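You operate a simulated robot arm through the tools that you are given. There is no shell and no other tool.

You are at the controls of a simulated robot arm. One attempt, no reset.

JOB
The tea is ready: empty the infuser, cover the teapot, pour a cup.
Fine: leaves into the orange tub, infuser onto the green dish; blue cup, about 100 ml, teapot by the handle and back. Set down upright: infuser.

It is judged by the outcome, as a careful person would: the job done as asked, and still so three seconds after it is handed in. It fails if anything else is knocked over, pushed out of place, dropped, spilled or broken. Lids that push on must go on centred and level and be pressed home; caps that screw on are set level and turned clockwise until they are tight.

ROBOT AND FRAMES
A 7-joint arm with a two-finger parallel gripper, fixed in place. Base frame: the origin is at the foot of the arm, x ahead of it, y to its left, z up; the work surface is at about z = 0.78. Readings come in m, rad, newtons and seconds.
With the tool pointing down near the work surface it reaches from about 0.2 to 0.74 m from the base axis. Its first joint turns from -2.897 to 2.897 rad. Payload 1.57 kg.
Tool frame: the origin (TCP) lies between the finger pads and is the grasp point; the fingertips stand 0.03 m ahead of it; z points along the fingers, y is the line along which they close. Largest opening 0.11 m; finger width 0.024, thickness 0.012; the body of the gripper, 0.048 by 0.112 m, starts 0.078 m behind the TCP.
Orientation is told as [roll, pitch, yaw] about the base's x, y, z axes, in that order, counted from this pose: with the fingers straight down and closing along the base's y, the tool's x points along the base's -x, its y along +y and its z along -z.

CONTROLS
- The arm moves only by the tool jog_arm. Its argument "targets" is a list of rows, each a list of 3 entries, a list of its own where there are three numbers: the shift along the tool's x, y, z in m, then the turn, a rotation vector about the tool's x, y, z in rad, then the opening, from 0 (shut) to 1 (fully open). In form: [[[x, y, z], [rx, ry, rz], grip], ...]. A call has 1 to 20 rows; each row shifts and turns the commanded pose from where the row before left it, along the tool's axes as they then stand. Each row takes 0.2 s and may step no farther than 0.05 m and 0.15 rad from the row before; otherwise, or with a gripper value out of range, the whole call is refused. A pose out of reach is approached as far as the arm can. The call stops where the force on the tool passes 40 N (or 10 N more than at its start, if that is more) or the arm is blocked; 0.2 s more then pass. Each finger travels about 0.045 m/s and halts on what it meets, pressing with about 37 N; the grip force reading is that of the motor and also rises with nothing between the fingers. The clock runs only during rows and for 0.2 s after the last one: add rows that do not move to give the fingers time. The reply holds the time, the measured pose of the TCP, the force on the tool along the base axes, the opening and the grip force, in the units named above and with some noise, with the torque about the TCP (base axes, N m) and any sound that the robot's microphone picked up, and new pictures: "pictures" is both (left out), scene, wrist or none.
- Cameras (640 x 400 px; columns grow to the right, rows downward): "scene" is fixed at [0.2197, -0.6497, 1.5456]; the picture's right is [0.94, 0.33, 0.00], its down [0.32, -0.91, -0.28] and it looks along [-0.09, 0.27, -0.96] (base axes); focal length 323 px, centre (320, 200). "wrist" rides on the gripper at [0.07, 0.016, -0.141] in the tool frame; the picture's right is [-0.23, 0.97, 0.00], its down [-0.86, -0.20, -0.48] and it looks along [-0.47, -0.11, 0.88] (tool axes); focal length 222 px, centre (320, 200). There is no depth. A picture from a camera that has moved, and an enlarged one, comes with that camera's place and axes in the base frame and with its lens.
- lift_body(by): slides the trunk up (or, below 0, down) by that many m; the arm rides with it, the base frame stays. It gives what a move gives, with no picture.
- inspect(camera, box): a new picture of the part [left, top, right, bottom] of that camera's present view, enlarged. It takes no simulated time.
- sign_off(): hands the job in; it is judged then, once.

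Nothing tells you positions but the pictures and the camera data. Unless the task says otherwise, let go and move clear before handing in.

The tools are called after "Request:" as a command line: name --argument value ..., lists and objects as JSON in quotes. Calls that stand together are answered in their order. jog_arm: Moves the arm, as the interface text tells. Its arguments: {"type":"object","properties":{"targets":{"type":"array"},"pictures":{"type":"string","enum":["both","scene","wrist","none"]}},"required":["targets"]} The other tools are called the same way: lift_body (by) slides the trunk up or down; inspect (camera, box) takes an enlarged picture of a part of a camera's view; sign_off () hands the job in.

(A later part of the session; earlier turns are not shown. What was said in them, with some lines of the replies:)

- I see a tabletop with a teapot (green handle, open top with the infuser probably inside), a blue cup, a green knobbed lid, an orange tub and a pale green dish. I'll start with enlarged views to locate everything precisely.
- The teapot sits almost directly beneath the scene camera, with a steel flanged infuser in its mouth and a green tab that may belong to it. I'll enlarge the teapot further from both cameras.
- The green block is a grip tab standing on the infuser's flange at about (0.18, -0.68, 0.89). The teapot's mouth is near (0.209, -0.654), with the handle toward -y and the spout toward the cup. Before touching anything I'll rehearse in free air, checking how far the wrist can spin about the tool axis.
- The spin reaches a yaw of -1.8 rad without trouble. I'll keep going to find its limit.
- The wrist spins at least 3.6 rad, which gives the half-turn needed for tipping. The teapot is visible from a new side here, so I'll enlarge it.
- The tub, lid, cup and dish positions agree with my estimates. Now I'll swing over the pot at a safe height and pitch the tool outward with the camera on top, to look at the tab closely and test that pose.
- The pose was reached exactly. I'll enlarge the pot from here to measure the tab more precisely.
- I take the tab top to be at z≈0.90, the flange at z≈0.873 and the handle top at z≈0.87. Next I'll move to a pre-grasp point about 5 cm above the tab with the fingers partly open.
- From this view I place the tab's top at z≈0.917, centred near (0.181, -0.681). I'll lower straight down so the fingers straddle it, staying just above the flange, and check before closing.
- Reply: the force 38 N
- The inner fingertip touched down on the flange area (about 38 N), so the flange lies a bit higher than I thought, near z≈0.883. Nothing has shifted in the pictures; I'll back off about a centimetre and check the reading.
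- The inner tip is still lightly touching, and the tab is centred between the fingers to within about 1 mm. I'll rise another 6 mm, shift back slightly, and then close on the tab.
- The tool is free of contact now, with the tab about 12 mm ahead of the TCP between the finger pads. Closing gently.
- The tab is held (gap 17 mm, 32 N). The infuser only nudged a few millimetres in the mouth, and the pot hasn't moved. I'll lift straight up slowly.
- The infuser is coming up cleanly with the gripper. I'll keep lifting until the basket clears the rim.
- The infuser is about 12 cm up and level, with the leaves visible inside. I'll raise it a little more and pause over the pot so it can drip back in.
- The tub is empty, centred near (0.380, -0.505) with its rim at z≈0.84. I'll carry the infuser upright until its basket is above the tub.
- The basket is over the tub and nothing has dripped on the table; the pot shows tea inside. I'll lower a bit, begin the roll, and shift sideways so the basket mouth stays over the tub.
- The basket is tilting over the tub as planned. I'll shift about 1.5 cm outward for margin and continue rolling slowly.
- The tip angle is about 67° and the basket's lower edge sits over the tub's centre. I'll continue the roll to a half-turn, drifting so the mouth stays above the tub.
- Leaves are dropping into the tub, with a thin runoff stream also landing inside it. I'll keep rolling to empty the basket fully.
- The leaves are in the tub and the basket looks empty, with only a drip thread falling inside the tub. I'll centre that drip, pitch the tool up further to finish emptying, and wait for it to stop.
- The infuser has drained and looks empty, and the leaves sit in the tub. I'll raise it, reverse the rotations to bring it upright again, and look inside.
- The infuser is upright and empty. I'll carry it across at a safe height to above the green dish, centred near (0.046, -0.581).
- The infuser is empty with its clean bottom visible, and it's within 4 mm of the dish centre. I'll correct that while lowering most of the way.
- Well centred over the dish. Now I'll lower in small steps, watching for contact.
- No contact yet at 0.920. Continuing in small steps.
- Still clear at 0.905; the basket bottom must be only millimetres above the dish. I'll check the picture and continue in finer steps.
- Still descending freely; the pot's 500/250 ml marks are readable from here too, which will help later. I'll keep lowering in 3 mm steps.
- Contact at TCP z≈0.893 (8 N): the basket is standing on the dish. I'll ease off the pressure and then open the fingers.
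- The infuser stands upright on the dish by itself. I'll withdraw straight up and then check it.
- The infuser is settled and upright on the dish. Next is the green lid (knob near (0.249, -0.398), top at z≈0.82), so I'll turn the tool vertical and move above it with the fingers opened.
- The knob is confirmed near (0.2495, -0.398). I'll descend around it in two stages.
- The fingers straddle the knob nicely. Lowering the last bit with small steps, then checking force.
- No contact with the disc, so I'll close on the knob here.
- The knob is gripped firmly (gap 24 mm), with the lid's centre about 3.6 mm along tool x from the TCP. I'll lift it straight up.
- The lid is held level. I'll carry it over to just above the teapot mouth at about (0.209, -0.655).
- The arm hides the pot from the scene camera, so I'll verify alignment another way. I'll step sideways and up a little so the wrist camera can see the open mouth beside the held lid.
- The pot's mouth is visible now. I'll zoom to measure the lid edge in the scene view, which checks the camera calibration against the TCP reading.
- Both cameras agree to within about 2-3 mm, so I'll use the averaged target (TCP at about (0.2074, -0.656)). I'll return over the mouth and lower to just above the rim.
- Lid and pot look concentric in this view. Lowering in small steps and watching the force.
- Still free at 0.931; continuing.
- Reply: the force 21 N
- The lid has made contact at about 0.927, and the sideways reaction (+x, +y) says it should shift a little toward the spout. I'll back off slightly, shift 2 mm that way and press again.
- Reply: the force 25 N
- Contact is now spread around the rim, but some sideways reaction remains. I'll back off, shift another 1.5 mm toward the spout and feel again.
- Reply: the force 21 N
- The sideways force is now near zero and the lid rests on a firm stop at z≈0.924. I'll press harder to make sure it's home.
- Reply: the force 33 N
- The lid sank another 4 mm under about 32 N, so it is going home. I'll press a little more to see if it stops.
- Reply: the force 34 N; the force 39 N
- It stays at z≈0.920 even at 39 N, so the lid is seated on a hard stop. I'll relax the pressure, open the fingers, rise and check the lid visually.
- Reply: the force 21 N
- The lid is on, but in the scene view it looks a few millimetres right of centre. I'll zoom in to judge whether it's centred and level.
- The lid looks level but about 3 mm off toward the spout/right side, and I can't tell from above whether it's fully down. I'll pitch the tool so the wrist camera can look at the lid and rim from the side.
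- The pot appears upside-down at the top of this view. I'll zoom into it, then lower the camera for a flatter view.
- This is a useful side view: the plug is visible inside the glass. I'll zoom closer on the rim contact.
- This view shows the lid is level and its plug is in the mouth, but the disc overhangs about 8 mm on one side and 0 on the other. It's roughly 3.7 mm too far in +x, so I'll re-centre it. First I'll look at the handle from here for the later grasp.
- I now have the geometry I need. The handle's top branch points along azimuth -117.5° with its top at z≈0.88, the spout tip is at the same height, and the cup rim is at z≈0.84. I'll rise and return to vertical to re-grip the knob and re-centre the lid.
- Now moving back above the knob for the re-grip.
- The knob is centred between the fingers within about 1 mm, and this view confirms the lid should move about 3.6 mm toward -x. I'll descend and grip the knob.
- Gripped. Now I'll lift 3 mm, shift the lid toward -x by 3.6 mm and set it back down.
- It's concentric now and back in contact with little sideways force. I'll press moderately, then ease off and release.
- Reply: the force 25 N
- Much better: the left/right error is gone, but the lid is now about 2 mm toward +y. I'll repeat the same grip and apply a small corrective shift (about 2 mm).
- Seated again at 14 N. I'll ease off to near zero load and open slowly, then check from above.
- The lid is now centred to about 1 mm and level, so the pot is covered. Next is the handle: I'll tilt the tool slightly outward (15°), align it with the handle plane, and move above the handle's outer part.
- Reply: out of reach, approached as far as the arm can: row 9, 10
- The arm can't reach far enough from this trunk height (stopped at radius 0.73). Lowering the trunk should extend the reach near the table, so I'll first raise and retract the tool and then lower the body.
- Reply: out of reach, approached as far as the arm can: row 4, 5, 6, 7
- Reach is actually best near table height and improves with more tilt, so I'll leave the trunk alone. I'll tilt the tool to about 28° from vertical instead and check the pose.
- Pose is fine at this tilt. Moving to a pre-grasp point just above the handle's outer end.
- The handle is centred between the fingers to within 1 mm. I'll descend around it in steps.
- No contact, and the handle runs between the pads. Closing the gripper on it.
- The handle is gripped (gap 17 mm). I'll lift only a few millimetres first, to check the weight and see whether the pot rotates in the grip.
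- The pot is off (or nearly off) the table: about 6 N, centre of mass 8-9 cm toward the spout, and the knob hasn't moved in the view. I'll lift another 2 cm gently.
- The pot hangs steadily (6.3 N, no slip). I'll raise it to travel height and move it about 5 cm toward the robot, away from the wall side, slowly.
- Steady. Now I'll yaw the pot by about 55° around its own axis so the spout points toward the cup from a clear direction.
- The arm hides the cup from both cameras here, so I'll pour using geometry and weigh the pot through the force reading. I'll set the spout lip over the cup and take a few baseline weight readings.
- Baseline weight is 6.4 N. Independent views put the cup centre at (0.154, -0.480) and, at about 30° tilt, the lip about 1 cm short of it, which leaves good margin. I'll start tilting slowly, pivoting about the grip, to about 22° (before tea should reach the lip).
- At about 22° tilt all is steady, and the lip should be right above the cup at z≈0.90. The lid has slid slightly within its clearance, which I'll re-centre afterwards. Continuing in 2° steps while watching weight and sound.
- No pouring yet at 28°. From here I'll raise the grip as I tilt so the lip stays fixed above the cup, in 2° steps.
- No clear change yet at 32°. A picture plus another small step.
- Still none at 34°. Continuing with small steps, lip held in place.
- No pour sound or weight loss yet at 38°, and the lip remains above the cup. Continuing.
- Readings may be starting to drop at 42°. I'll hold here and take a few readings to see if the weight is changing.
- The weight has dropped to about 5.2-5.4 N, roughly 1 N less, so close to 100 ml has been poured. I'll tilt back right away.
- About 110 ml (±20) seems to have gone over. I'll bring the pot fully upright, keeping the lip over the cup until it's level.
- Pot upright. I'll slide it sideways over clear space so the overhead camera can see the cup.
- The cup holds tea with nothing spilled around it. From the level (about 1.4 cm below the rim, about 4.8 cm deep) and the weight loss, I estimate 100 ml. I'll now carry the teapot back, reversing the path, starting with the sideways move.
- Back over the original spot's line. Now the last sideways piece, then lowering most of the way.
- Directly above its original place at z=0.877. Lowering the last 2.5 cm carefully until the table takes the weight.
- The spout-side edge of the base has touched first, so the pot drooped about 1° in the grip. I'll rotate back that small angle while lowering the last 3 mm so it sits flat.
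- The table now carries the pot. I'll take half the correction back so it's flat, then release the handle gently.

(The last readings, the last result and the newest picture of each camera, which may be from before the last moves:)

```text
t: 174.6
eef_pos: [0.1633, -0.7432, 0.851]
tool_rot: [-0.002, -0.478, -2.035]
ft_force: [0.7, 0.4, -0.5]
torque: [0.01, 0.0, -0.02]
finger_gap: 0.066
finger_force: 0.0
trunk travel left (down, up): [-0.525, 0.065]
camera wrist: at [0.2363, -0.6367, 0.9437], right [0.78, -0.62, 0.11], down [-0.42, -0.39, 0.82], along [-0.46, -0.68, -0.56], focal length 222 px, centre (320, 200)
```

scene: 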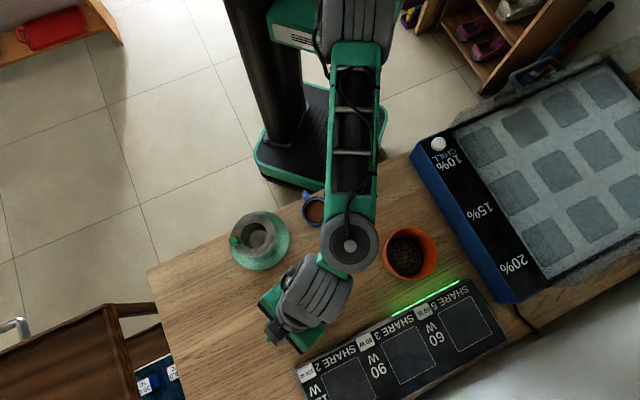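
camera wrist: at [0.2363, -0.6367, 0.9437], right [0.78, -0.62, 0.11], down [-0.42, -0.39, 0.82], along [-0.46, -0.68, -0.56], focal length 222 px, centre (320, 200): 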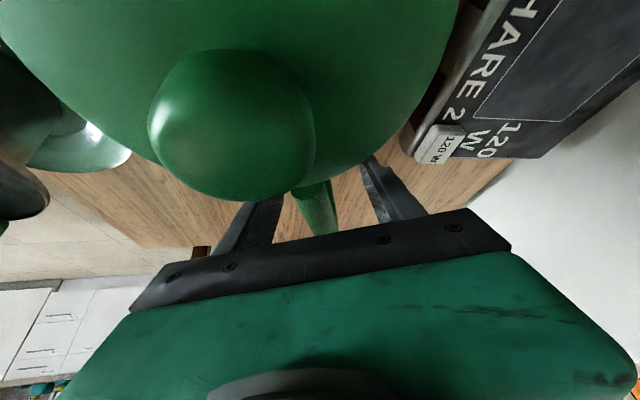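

The teapot is released back in place. I'll withdraw straight up from the handle and back off to look at everything.

Request:
jog_arm --targets '[[[-0.0046, 0, -0.0089], [0, 0, 0], 0.6], [[-0.0092, 0, -0.0178], [0, 0, 0], 0.6], [[-0.0092, 0, -0.0178], [0, 0, 0], 0.6], [[-0.0092, 0, -0.0178], [0, 0, 0], 0.6], [[-0.0092, 0, -0.0178], [0, 0, 0], 0.6], [[-0.0092, 0, -0.0178], [0, 0, 0], 0.6], [[0.02, 0, -0.03], [0, 0, 0], 0.6], [[0.025, -0.01, -0.025], [0, 0, 0], 0.6], [[0.03, -0.015, -0.015], [0, 0, 0], 0.6], [[0.03, -0.015, -0.015], [0, 0, 0], 0.6], [[0.03, -0.015, -0.015], [0, 0, 0], 0.6], [[0, 0, 0], [0, 0, 0], 0.6]]' --pictures "both"

Request:
inspect --camera "scene" --box '[240, 170, 380, 350]'

Request:
inspect --camera "scene" --box '[285, 265, 345, 325]'

```text
t: 177.2
eef_pos: [0.1882, -0.5694, 0.9886]
tool_rot: [0.0, -0.477, -2.035]
ft_force: [0.1, -0.7, 0.2]
torque: [0.02, -0.01, 0.04]
finger_gap: 0.0663
finger_force: 0.0
trunk travel left (down, up): [-0.525, 0.065]
camera wrist: at [0.261, -0.4631, 1.0812], right [0.78, -0.62, 0.11], down [-0.42, -0.39, 0.82], along [-0.46, -0.68, -0.56], focal length 222 px, centre (320, 200)
```

scene: 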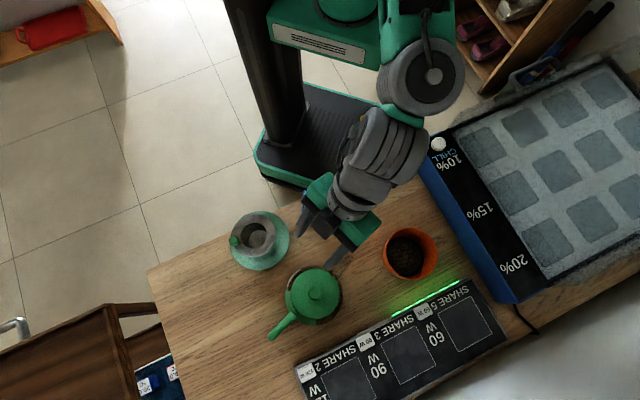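
wrist: 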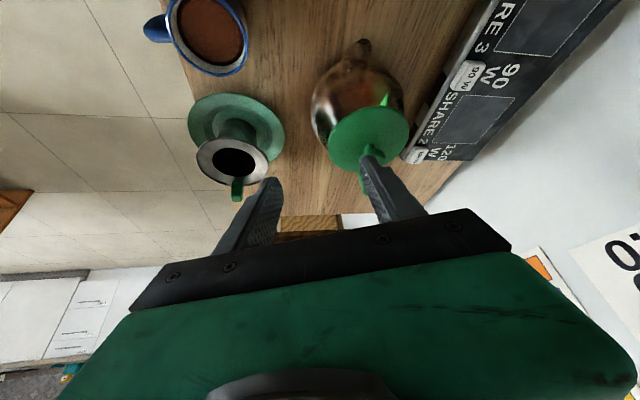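

```text
2.22 times, centred on (310, 260) of scene
camera zoom: at [0.2197, -0.6497, 1.5456], right [0.94, 0.33, 0.0], down [0.32, -0.91, -0.28], along [-0.09, 0.27, -0.96], focal length 717 px, centre (342, 67)
```

zoom: 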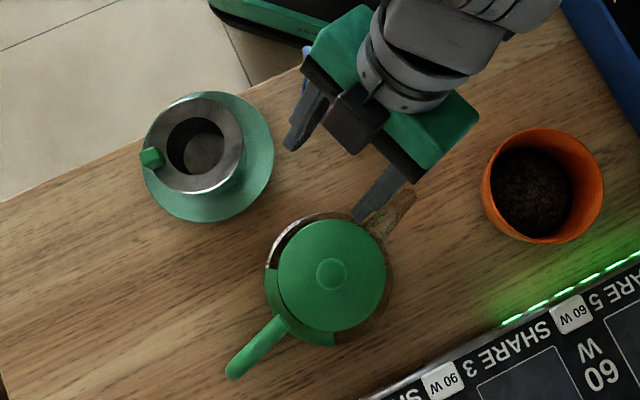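

```text
6.67 times, centred on (315, 295) of scene
camera zoom: at [0.2197, -0.6497, 1.5456], right [0.94, 0.33, 0.0], down [0.32, -0.91, -0.28], along [-0.09, 0.27, -0.96], focal length 2151 px, centre (353, -433)
```

zoom: 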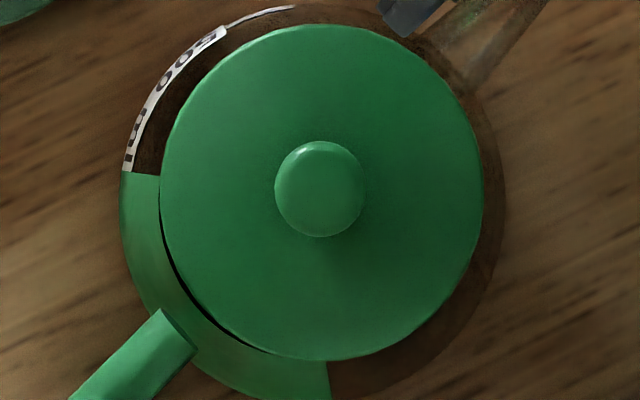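

The teapot is back within a couple of millimetres of its original position and the table is dry. The lid slid about 4.7 mm toward the spout while pouring (gap visible on the handle side), so I'll re-centre it as before.

Request:
jog_arm --targets '[[[0, 0, 0], [0, 0.12, 0], 0.5], [[0, 0, 0], [0, 0.12, 0], 0.5], [[0, 0, 0], [0, 0.12, 0], 0.5], [[0, 0, 0], [0, 0.117, 0], 0.5], [[-0.0212, 0.0197, 0], [0, 0, 0], 0.5], [[-0.0212, 0.0197, 0], [0, 0, 0], 0.5], [[-0.0211, 0.0196, 0], [0, 0, 0], 0.5], [[0, 0, 0.012], [0, 0, 0], 0.5], [[0, 0, 0.0116], [0, 0, 0], 0.5], [[0, 0, 0], [0, 0, 0], 0.5]]' --pictures "wrist"

Request:
inspect --camera "wrist" --box '[220, 80, 420, 240]'

```text
t: 179.4
eef_pos: [0.2124, -0.6531, 0.9638]
tool_rot: [0.0, -0.003, -2.036]
ft_force: [0.0, -0.8, -0.6]
torque: [-0.03, 0.02, -0.03]
finger_gap: 0.0554
finger_force: 0.1
trunk travel left (down, up): [-0.525, 0.065]
camera wrist: at [0.2586, -0.5977, 1.1043], right [0.77, -0.64, 0.0], down [-0.56, -0.68, 0.48], along [-0.31, -0.37, -0.88], focal length 222 px, centre (320, 200)
```

wrist: 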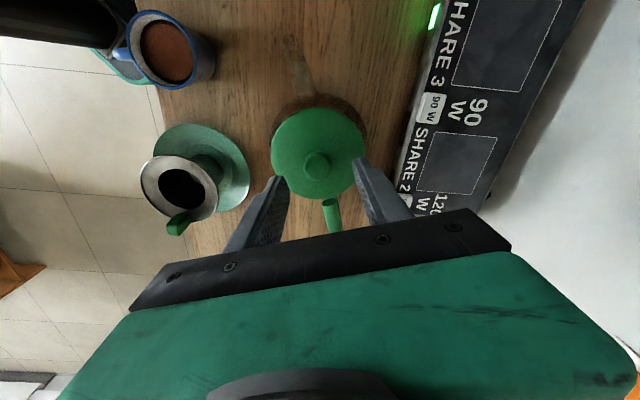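

```text
2.50 times, centred on (320, 160) of wrist
camera zoom: at [0.2586, -0.5977, 1.1043], right [0.77, -0.64, 0.0], down [-0.56, -0.68, 0.48], along [-0.31, -0.37, -0.88], focal length 555 px, centre (320, 300)
```

zoom: 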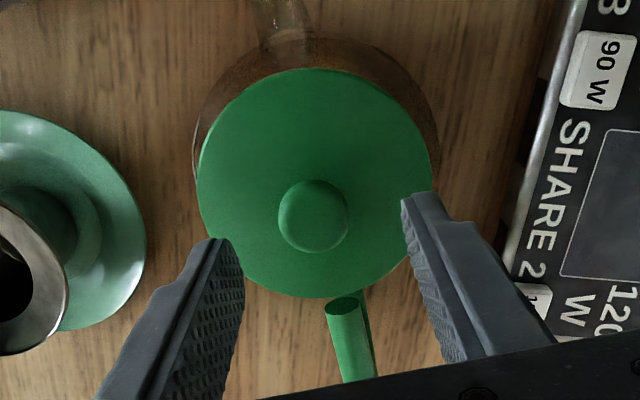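

The knob is about 3 mm left of and 2 mm ahead of the finger centre. I'll correct that, descend, and grip.

Request:
jog_arm --targets '[[[0.002, -0.003, 0], [0, 0, 0], 0.5], [[0, 0, 0.015], [0, 0, 0], 0.5], [[0, 0, 0.015], [0, 0, 0], 0.5], [[0, 0, 0.0075], [0, 0, 0], 0.45], [[0, 0, 0], [0, 0, 0], 0.4], [[0, 0, 0], [0, 0, 0], 0.3], [[0, 0, 0], [0, 0, 0], 0.2], [[0, 0, 0], [0, 0, 0], 0.0], [[0, 0, 0], [0, 0, 0], 0.0], [[0, 0, 0], [0, 0, 0], 0.0]]' --pictures "wrist"

Request:
inspect --camera "wrist" --box '[220, 80, 420, 240]'

```text
t: 181.6
eef_pos: [0.2111, -0.6491, 0.9264]
tool_rot: [-0.001, -0.002, -2.034]
ft_force: [-0.2, 0.8, -1.2]
torque: [-0.02, -0.01, -0.01]
finger_gap: 0.0238
finger_force: 35.8
trunk travel left (down, up): [-0.525, 0.065]
camera wrist: at [0.2574, -0.594, 1.0667], right [0.77, -0.64, 0.0], down [-0.56, -0.68, 0.48], along [-0.31, -0.37, -0.88], focal length 222 px, centre (320, 200)
```

wrist: 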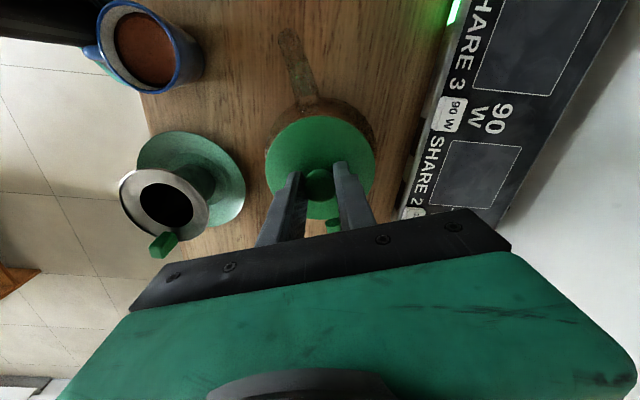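

```text
2.50 times, centred on (320, 160) of wrist
camera zoom: at [0.2574, -0.594, 1.0667], right [0.77, -0.64, 0.0], down [-0.56, -0.68, 0.48], along [-0.31, -0.37, -0.88], focal length 555 px, centre (320, 300)
```

zoom: 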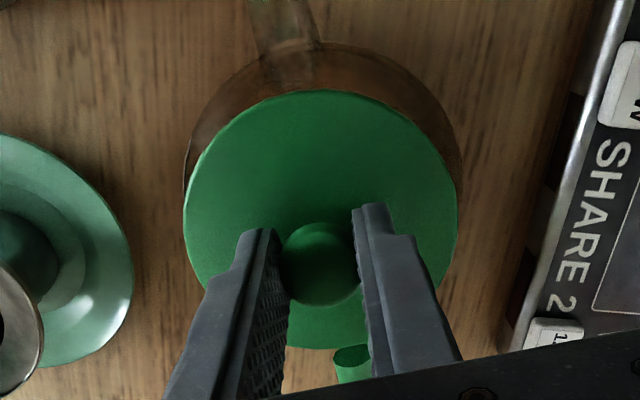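

Gripped. Combining both views, the lid needs about 4.7 mm toward the handle (tool -x) and almost nothing sideways. Lifting slightly, shifting, and setting it down.

Request:
jog_arm --targets '[[[0, 0, -0.002], [0, 0, 0], 0], [[0, 0, -0.0015], [0, 0, 0], 0], [[-0.0024, 0.0002, 0], [0, 0, 0], 0], [[-0.0023, 0.0001, 0], [0, 0, 0], 0], [[0, 0, 0], [0, 0, 0], 0]]' --pictures "wrist"

Request:
inspect --camera "wrist" --box '[220, 80, 420, 240]'

Request:
jog_arm --targets '[[[0, 0, 0.002], [0, 0, 0], 0], [[0, 0, 0.002], [0, 0, 0], 0], [[0, 0, 0.001], [0, 0, 0], 0], [[0, 0, 0], [0, 0, 0], 0]]' --pictures "none"

```text
t: 182.8
eef_pos: [0.2098, -0.6546, 0.9313]
tool_rot: [-0.001, -0.002, -2.035]
ft_force: [-0.4, -0.2, -0.7]
torque: [-0.02, 0.0, -0.01]
finger_gap: 0.0236
finger_force: 35.6
trunk travel left (down, up): [-0.525, 0.065]
camera wrist: at [0.2562, -0.5991, 1.0707], right [0.77, -0.64, 0.0], down [-0.56, -0.68, 0.48], along [-0.31, -0.37, -0.88], focal length 222 px, centre (320, 200)
```

wrist: 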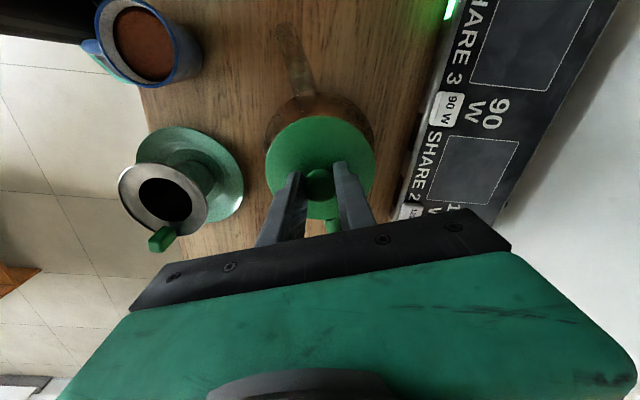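

```text
2.50 times, centred on (320, 160) of wrist
camera zoom: at [0.2562, -0.5991, 1.0707], right [0.77, -0.64, 0.0], down [-0.56, -0.68, 0.48], along [-0.31, -0.37, -0.88], focal length 555 px, centre (320, 300)
```

zoom: 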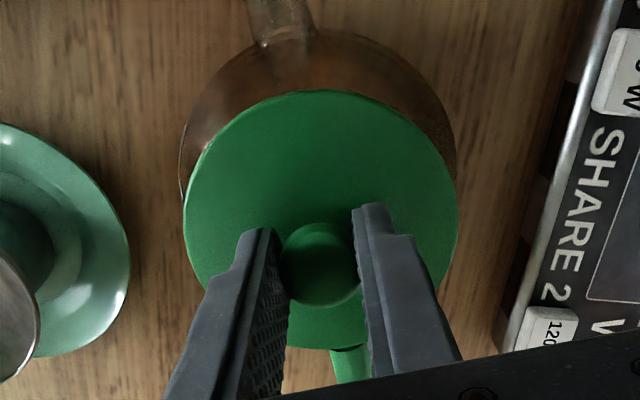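

```text
t: 183.8
eef_pos: [0.2103, -0.6529, 0.9274]
tool_rot: [0.002, -0.003, -2.035]
ft_force: [3.0, 0.4, 7.6]
torque: [0.17, -0.12, -0.03]
finger_gap: 0.0238
finger_force: 35.4
trunk travel left (down, up): [-0.525, 0.065]
```

Concentric in this view and touching down at 7.6 N. Pressing to about 20 N, then easing off and releasing.

Request:
jog_arm --targets '[[[0, 0, 0.001], [0, 0, 0], 0], [[0, 0, 0.001], [0, 0, 0], 0], [[0, 0, 0], [0, 0, 0], 0]]' --pictures "none"

Request:
jog_arm --targets '[[[0, 0, -0.0015], [0, 0, 0], 0], [[0, 0, -0.0015], [0, 0, 0], 0], [[0, 0, 0], [0, 0, 0], 0], [[0, 0, 0], [0, 0, 0], 0.23], [[0, 0, 0], [0, 0, 0], 0.26], [[0, 0, 0], [0, 0, 0], 0.3], [[0, 0, 0], [0, 0, 0], 0.4], [[0, 0, 0], [0, 0, 0], 0.45]]' --pictures "none"

Request:
jog_arm --targets '[[[0, 0, -0.01], [0, 0, 0], 0.5], [[0, 0, -0.03], [0, 0, 0], 0.5], [[0, 0, -0.03], [0, 0, 0], 0.5], [[0, 0, -0.03], [0, 0, 0], 0.5], [[0.03, -0.03, 0], [0, 0, 0], 0.5], [[0.03, -0.03, 0], [0, 0, 0], 0.5], [[0.03, -0.03, 0], [0, 0, 0], 0.5], [[0, 0, 0], [0, 0, 0], 0.5]]' --pictures "scene"

Request:
inspect --camera "scene" --box '[285, 265, 345, 325]'

Request:
inspect --camera "scene" --box '[260, 250, 360, 340]'

```text
t: 184.6
eef_pos: [0.2094, -0.653, 0.9263]
tool_rot: [0.003, -0.006, -2.034]
ft_force: [4.8, -2.3, 18.7]
torque: [0.14, -0.13, -0.02]
finger_gap: 0.0238
finger_force: 35.9
trunk travel left (down, up): [-0.525, 0.065]
```

```text
t: 186.4
eef_pos: [0.2092, -0.6553, 0.9281]
tool_rot: [0.001, -0.002, -2.036]
ft_force: [-0.3, -1.2, 0.0]
torque: [0.0, 0.0, -0.01]
finger_gap: 0.0494
finger_force: 0.0
trunk travel left (down, up): [-0.525, 0.065]
```

```text
t: 188.2
eef_pos: [0.1705, -0.534, 1.027]
tool_rot: [0.001, -0.001, -2.036]
ft_force: [0.3, 0.0, 0.4]
torque: [0.0, 0.03, 0.0]
finger_gap: 0.0547
finger_force: 0.0
trunk travel left (down, up): [-0.525, 0.065]
```

scene: 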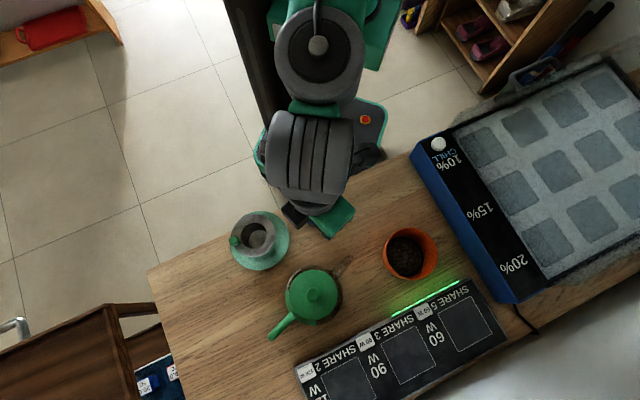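

```text
6.67 times, centred on (315, 295) of scene
camera zoom: at [0.2197, -0.6497, 1.5456], right [0.94, 0.33, 0.0], down [0.32, -0.91, -0.28], along [-0.09, 0.27, -0.96], focal length 2151 px, centre (353, -433)
```

zoom: 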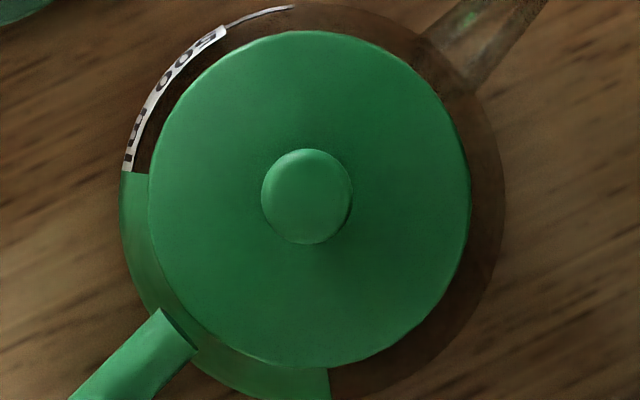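

```text
4.44 times, centred on (310, 295) of scene
camera zoom: at [0.2197, -0.6497, 1.5456], right [0.94, 0.33, 0.0], down [0.32, -0.91, -0.28], along [-0.09, 0.27, -0.96], focal length 1434 px, centre (364, -222)
```

zoom: 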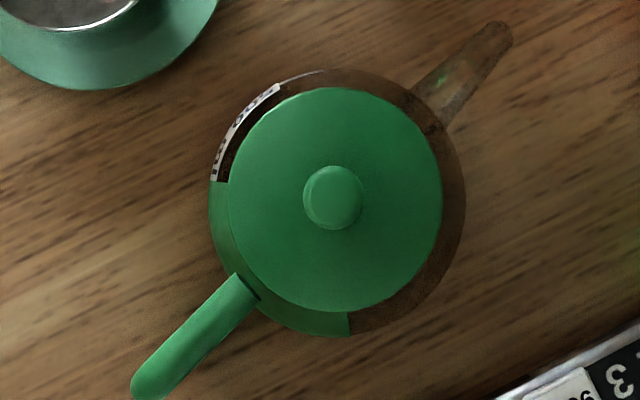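

The lid is now within about 1.5 mm of centre. I'll take one more side view to confirm it's flush and level, staying a bit higher to keep well clear of the filled cup.

Request:
jog_arm --targets '[[[0, 0, 0], [0, 0, -0.1303], 0.5], [[0, 0, 0], [0, 0, -0.1303], 0.5], [[0, 0, 0], [0, 0, -0.1303], 0.5], [[0, 0, 0], [0, 0, -0.1303], 0.5], [[0, 0, 0], [0, 0, -0.1303], 0.5], [[0, 0, 0], [0, 0, -0.1303], 0.5], [[0, 0, 0], [0, -0.1454, 0], 0.5], [[0, 0, 0], [0, -0.1454, 0], 0.5], [[0, 0, 0], [0, -0.1454, 0], 0.5], [[0, 0, 0], [0, -0.1454, 0], 0.5], [[0, 0, 0], [0, -0.1454, 0], 0.5], [[0, 0, 0], [0, -0.1454, 0], 0.5], [[0, 0, 0], [0, -0.1454, 0], 0.5], [[0, 0, 0], [0, -0.1454, 0], 0.5], [[0, 0, 0], [0, -0.1454, 0], 0.5], [[0.0242, 0, 0.0065], [0, 0, 0], 0.5], [[0.0242, 0, 0.0065], [0, 0, 0], 0.5], [[0, 0, 0], [0, 0, 0], 0.5]]' --pictures "both"

Request:
inspect --camera "wrist" --box '[220, 30, 380, 130]'

Request:
inspect --camera "wrist" --box '[0, 0, 160, 130]'

Request:
inspect --camera "scene" --box '[220, 160, 460, 360]'

```text
t: 192.0
eef_pos: [0.1673, -0.5334, 0.9768]
tool_rot: [-0.002, -1.309, -1.251]
ft_force: [0.3, 0.1, -0.8]
torque: [0.0, -0.02, 0.0]
finger_gap: 0.055
finger_force: 0.2
trunk travel left (down, up): [-0.525, 0.065]
camera wrist: at [0.1364, -0.3817, 0.9447], right [0.94, 0.25, 0.22], down [-0.26, 0.17, 0.95], along [0.2, -0.95, 0.22], focal length 222 px, centre (320, 200)
```

scene: 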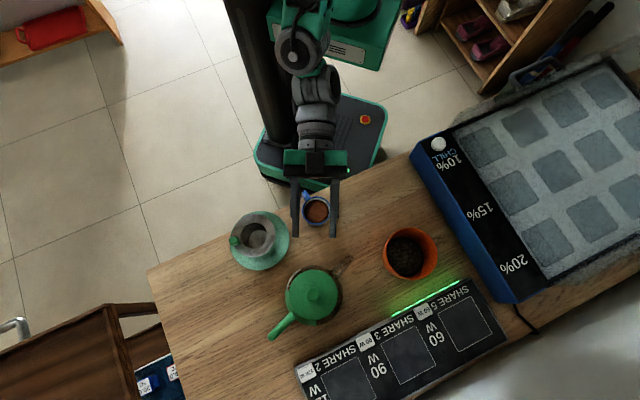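
wrist: 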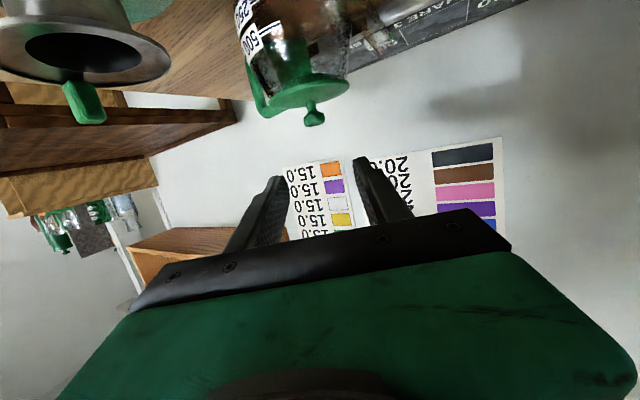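

```text
4.00 times, centred on (300, 80) of wrist
camera zoom: at [0.1364, -0.3817, 0.9447], right [0.94, 0.25, 0.22], down [-0.26, 0.17, 0.95], along [0.2, -0.95, 0.22], focal length 888 px, centre (400, 680)
```

zoom: 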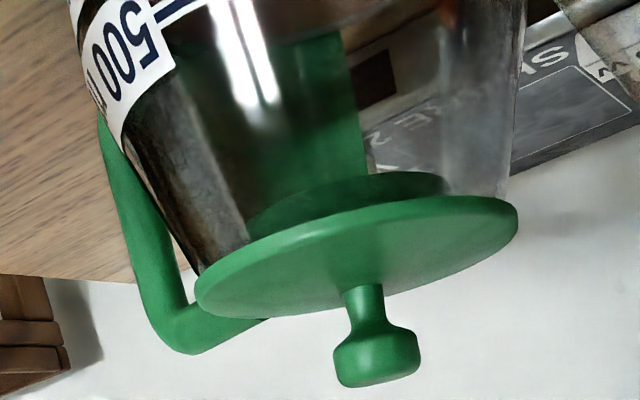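

```text
3.08 times, centred on (80, 65) of wrist
camera zoom: at [0.1364, -0.3817, 0.9447], right [0.94, 0.25, 0.22], down [-0.26, 0.17, 0.95], along [0.2, -0.95, 0.22], focal length 684 px, centre (1058, 615)
```

zoom: 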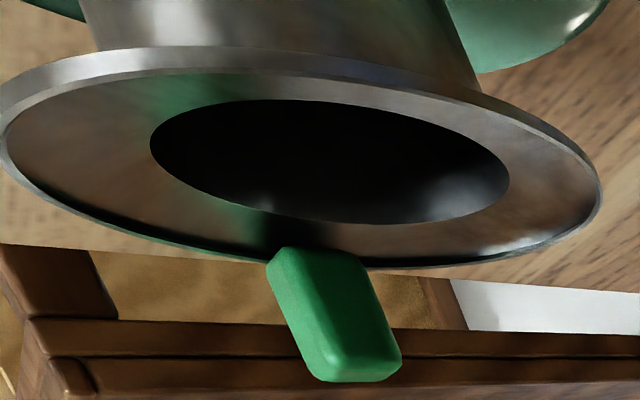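

```text
2.00 times, centred on (340, 260) of scene
camera zoom: at [0.2197, -0.6497, 1.5456], right [0.94, 0.33, 0.0], down [0.32, -0.91, -0.28], along [-0.09, 0.27, -0.96], focal length 645 px, centre (280, 80)
```

zoom: 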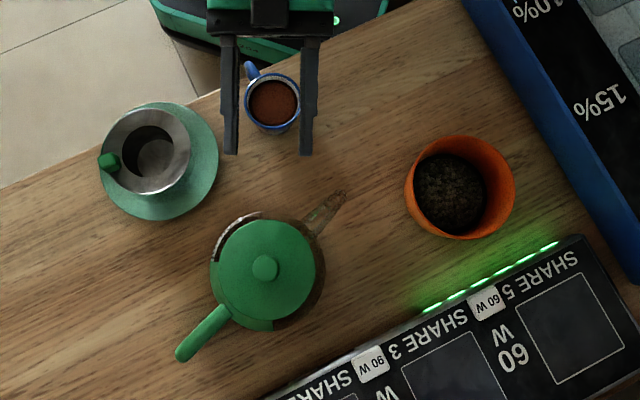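

From the side the lid is flush, level and evenly overhanging. The infuser stands upright on the dish, the leaves are in the tub, the tea is in the cup, and the table is clean. I'll move the arm up and clear and take a final look.

Request:
jog_arm --targets '[[[-0.0242, 0, -0.0065], [0, 0, 0], 0.5], [[-0.0242, 0, -0.0065], [0, 0, 0], 0.5], [[-0.0242, 0, -0.0065], [0, 0, 0], 0.5], [[-0.0242, 0, -0.0065], [0, 0, 0], 0.5], [[0.007, 0, -0.0258], [0, 0, 0], 0.5], [[0.007, 0, -0.0258], [0, 0, 0], 0.5], [[0.007, 0, -0.0258], [0, 0, 0], 0.5], [[0, 0, 0], [0, 0, 0], 0.5], [[0, 0, 0], [0, 0, 0], 0.5], [[0, 0, 0], [0, 0, 0], 0.5]]' --pictures "both"

Request:
inspect --camera "scene" --box '[220, 160, 460, 360]'

Request:
inspect --camera "scene" --box '[280, 170, 360, 250]'

```text
t: 194.2
eef_pos: [0.1436, -0.4566, 1.077]
tool_rot: [-0.002, -1.312, -1.25]
ft_force: [0.1, 0.5, -0.6]
torque: [0.03, 0.0, 0.03]
finger_gap: 0.0547
finger_force: 0.1
trunk travel left (down, up): [-0.525, 0.065]
camera wrist: at [0.1121, -0.3044, 1.0444], right [0.94, 0.25, 0.22], down [-0.26, 0.17, 0.95], along [0.2, -0.95, 0.22], focal length 222 px, centre (320, 200)
```

scene: 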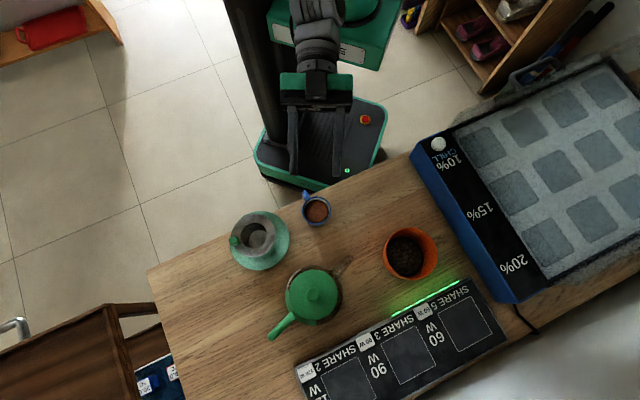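
wrist: 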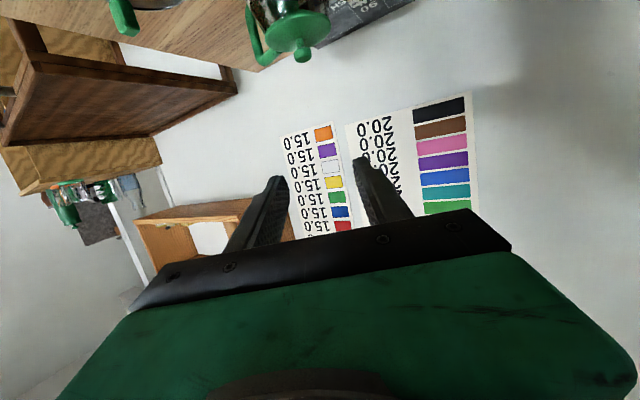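

```text
2.00 times, centred on (340, 260) of scene
camera zoom: at [0.2197, -0.6497, 1.5456], right [0.94, 0.33, 0.0], down [0.32, -0.91, -0.28], along [-0.09, 0.27, -0.96], focal length 645 px, centre (280, 80)
```

zoom: 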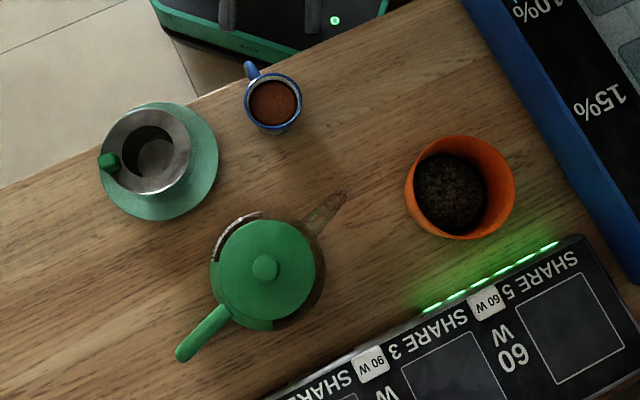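

```text
5.00 times, centred on (320, 210) of scene
camera zoom: at [0.2197, -0.6497, 1.5456], right [0.94, 0.33, 0.0], down [0.32, -0.91, -0.28], along [-0.09, 0.27, -0.96], focal length 1613 px, centre (320, 150)
```

zoom: 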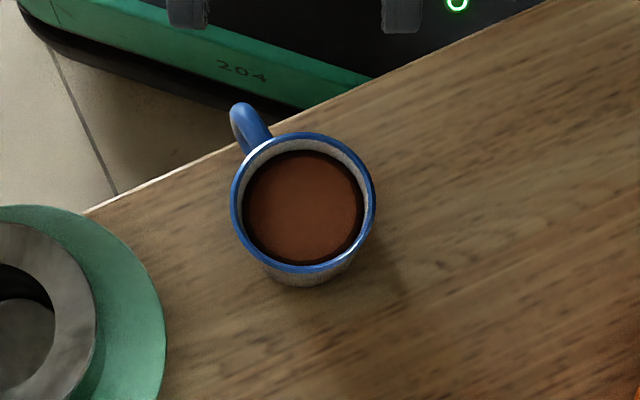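

Everything is in place. The leaves are in the orange tub, the empty infuser stands upright on the green dish, and the covered teapot is back where it was. The blue cup holds about 100 ml, the table is dry, and the arm is clear. Handing in.

Request:
sign_off

```text
The job is handed in.
```

The tea is made as you asked, and I've handed the job in; no result has come back yet.

- **Leaves:** tipped into the orange tub. The infuser looked empty when I checked inside it.
- **Infuser:** standing upright on the green dish.
- **Teapot lid:** on, level and pressed down. It slid about 5 mm while I was pouring, so I re-centred it afterwards; it is now within about 2 mm of centre.
- **Cup:** about 100 ml of tea in the blue cup. That is an estimate from the tea level and from the weight the pot lost. I couldn't see the cup while pouring.
- **Teapot:** lifted by its handle and set back within a couple of millimetres of where it started.

Early on, a fingertip pressed on the infuser with about 38 N while I was lining up the first grip. Nothing visibly moved. The last pictures show nothing knocked over and no spills on the table, and the arm is clear.
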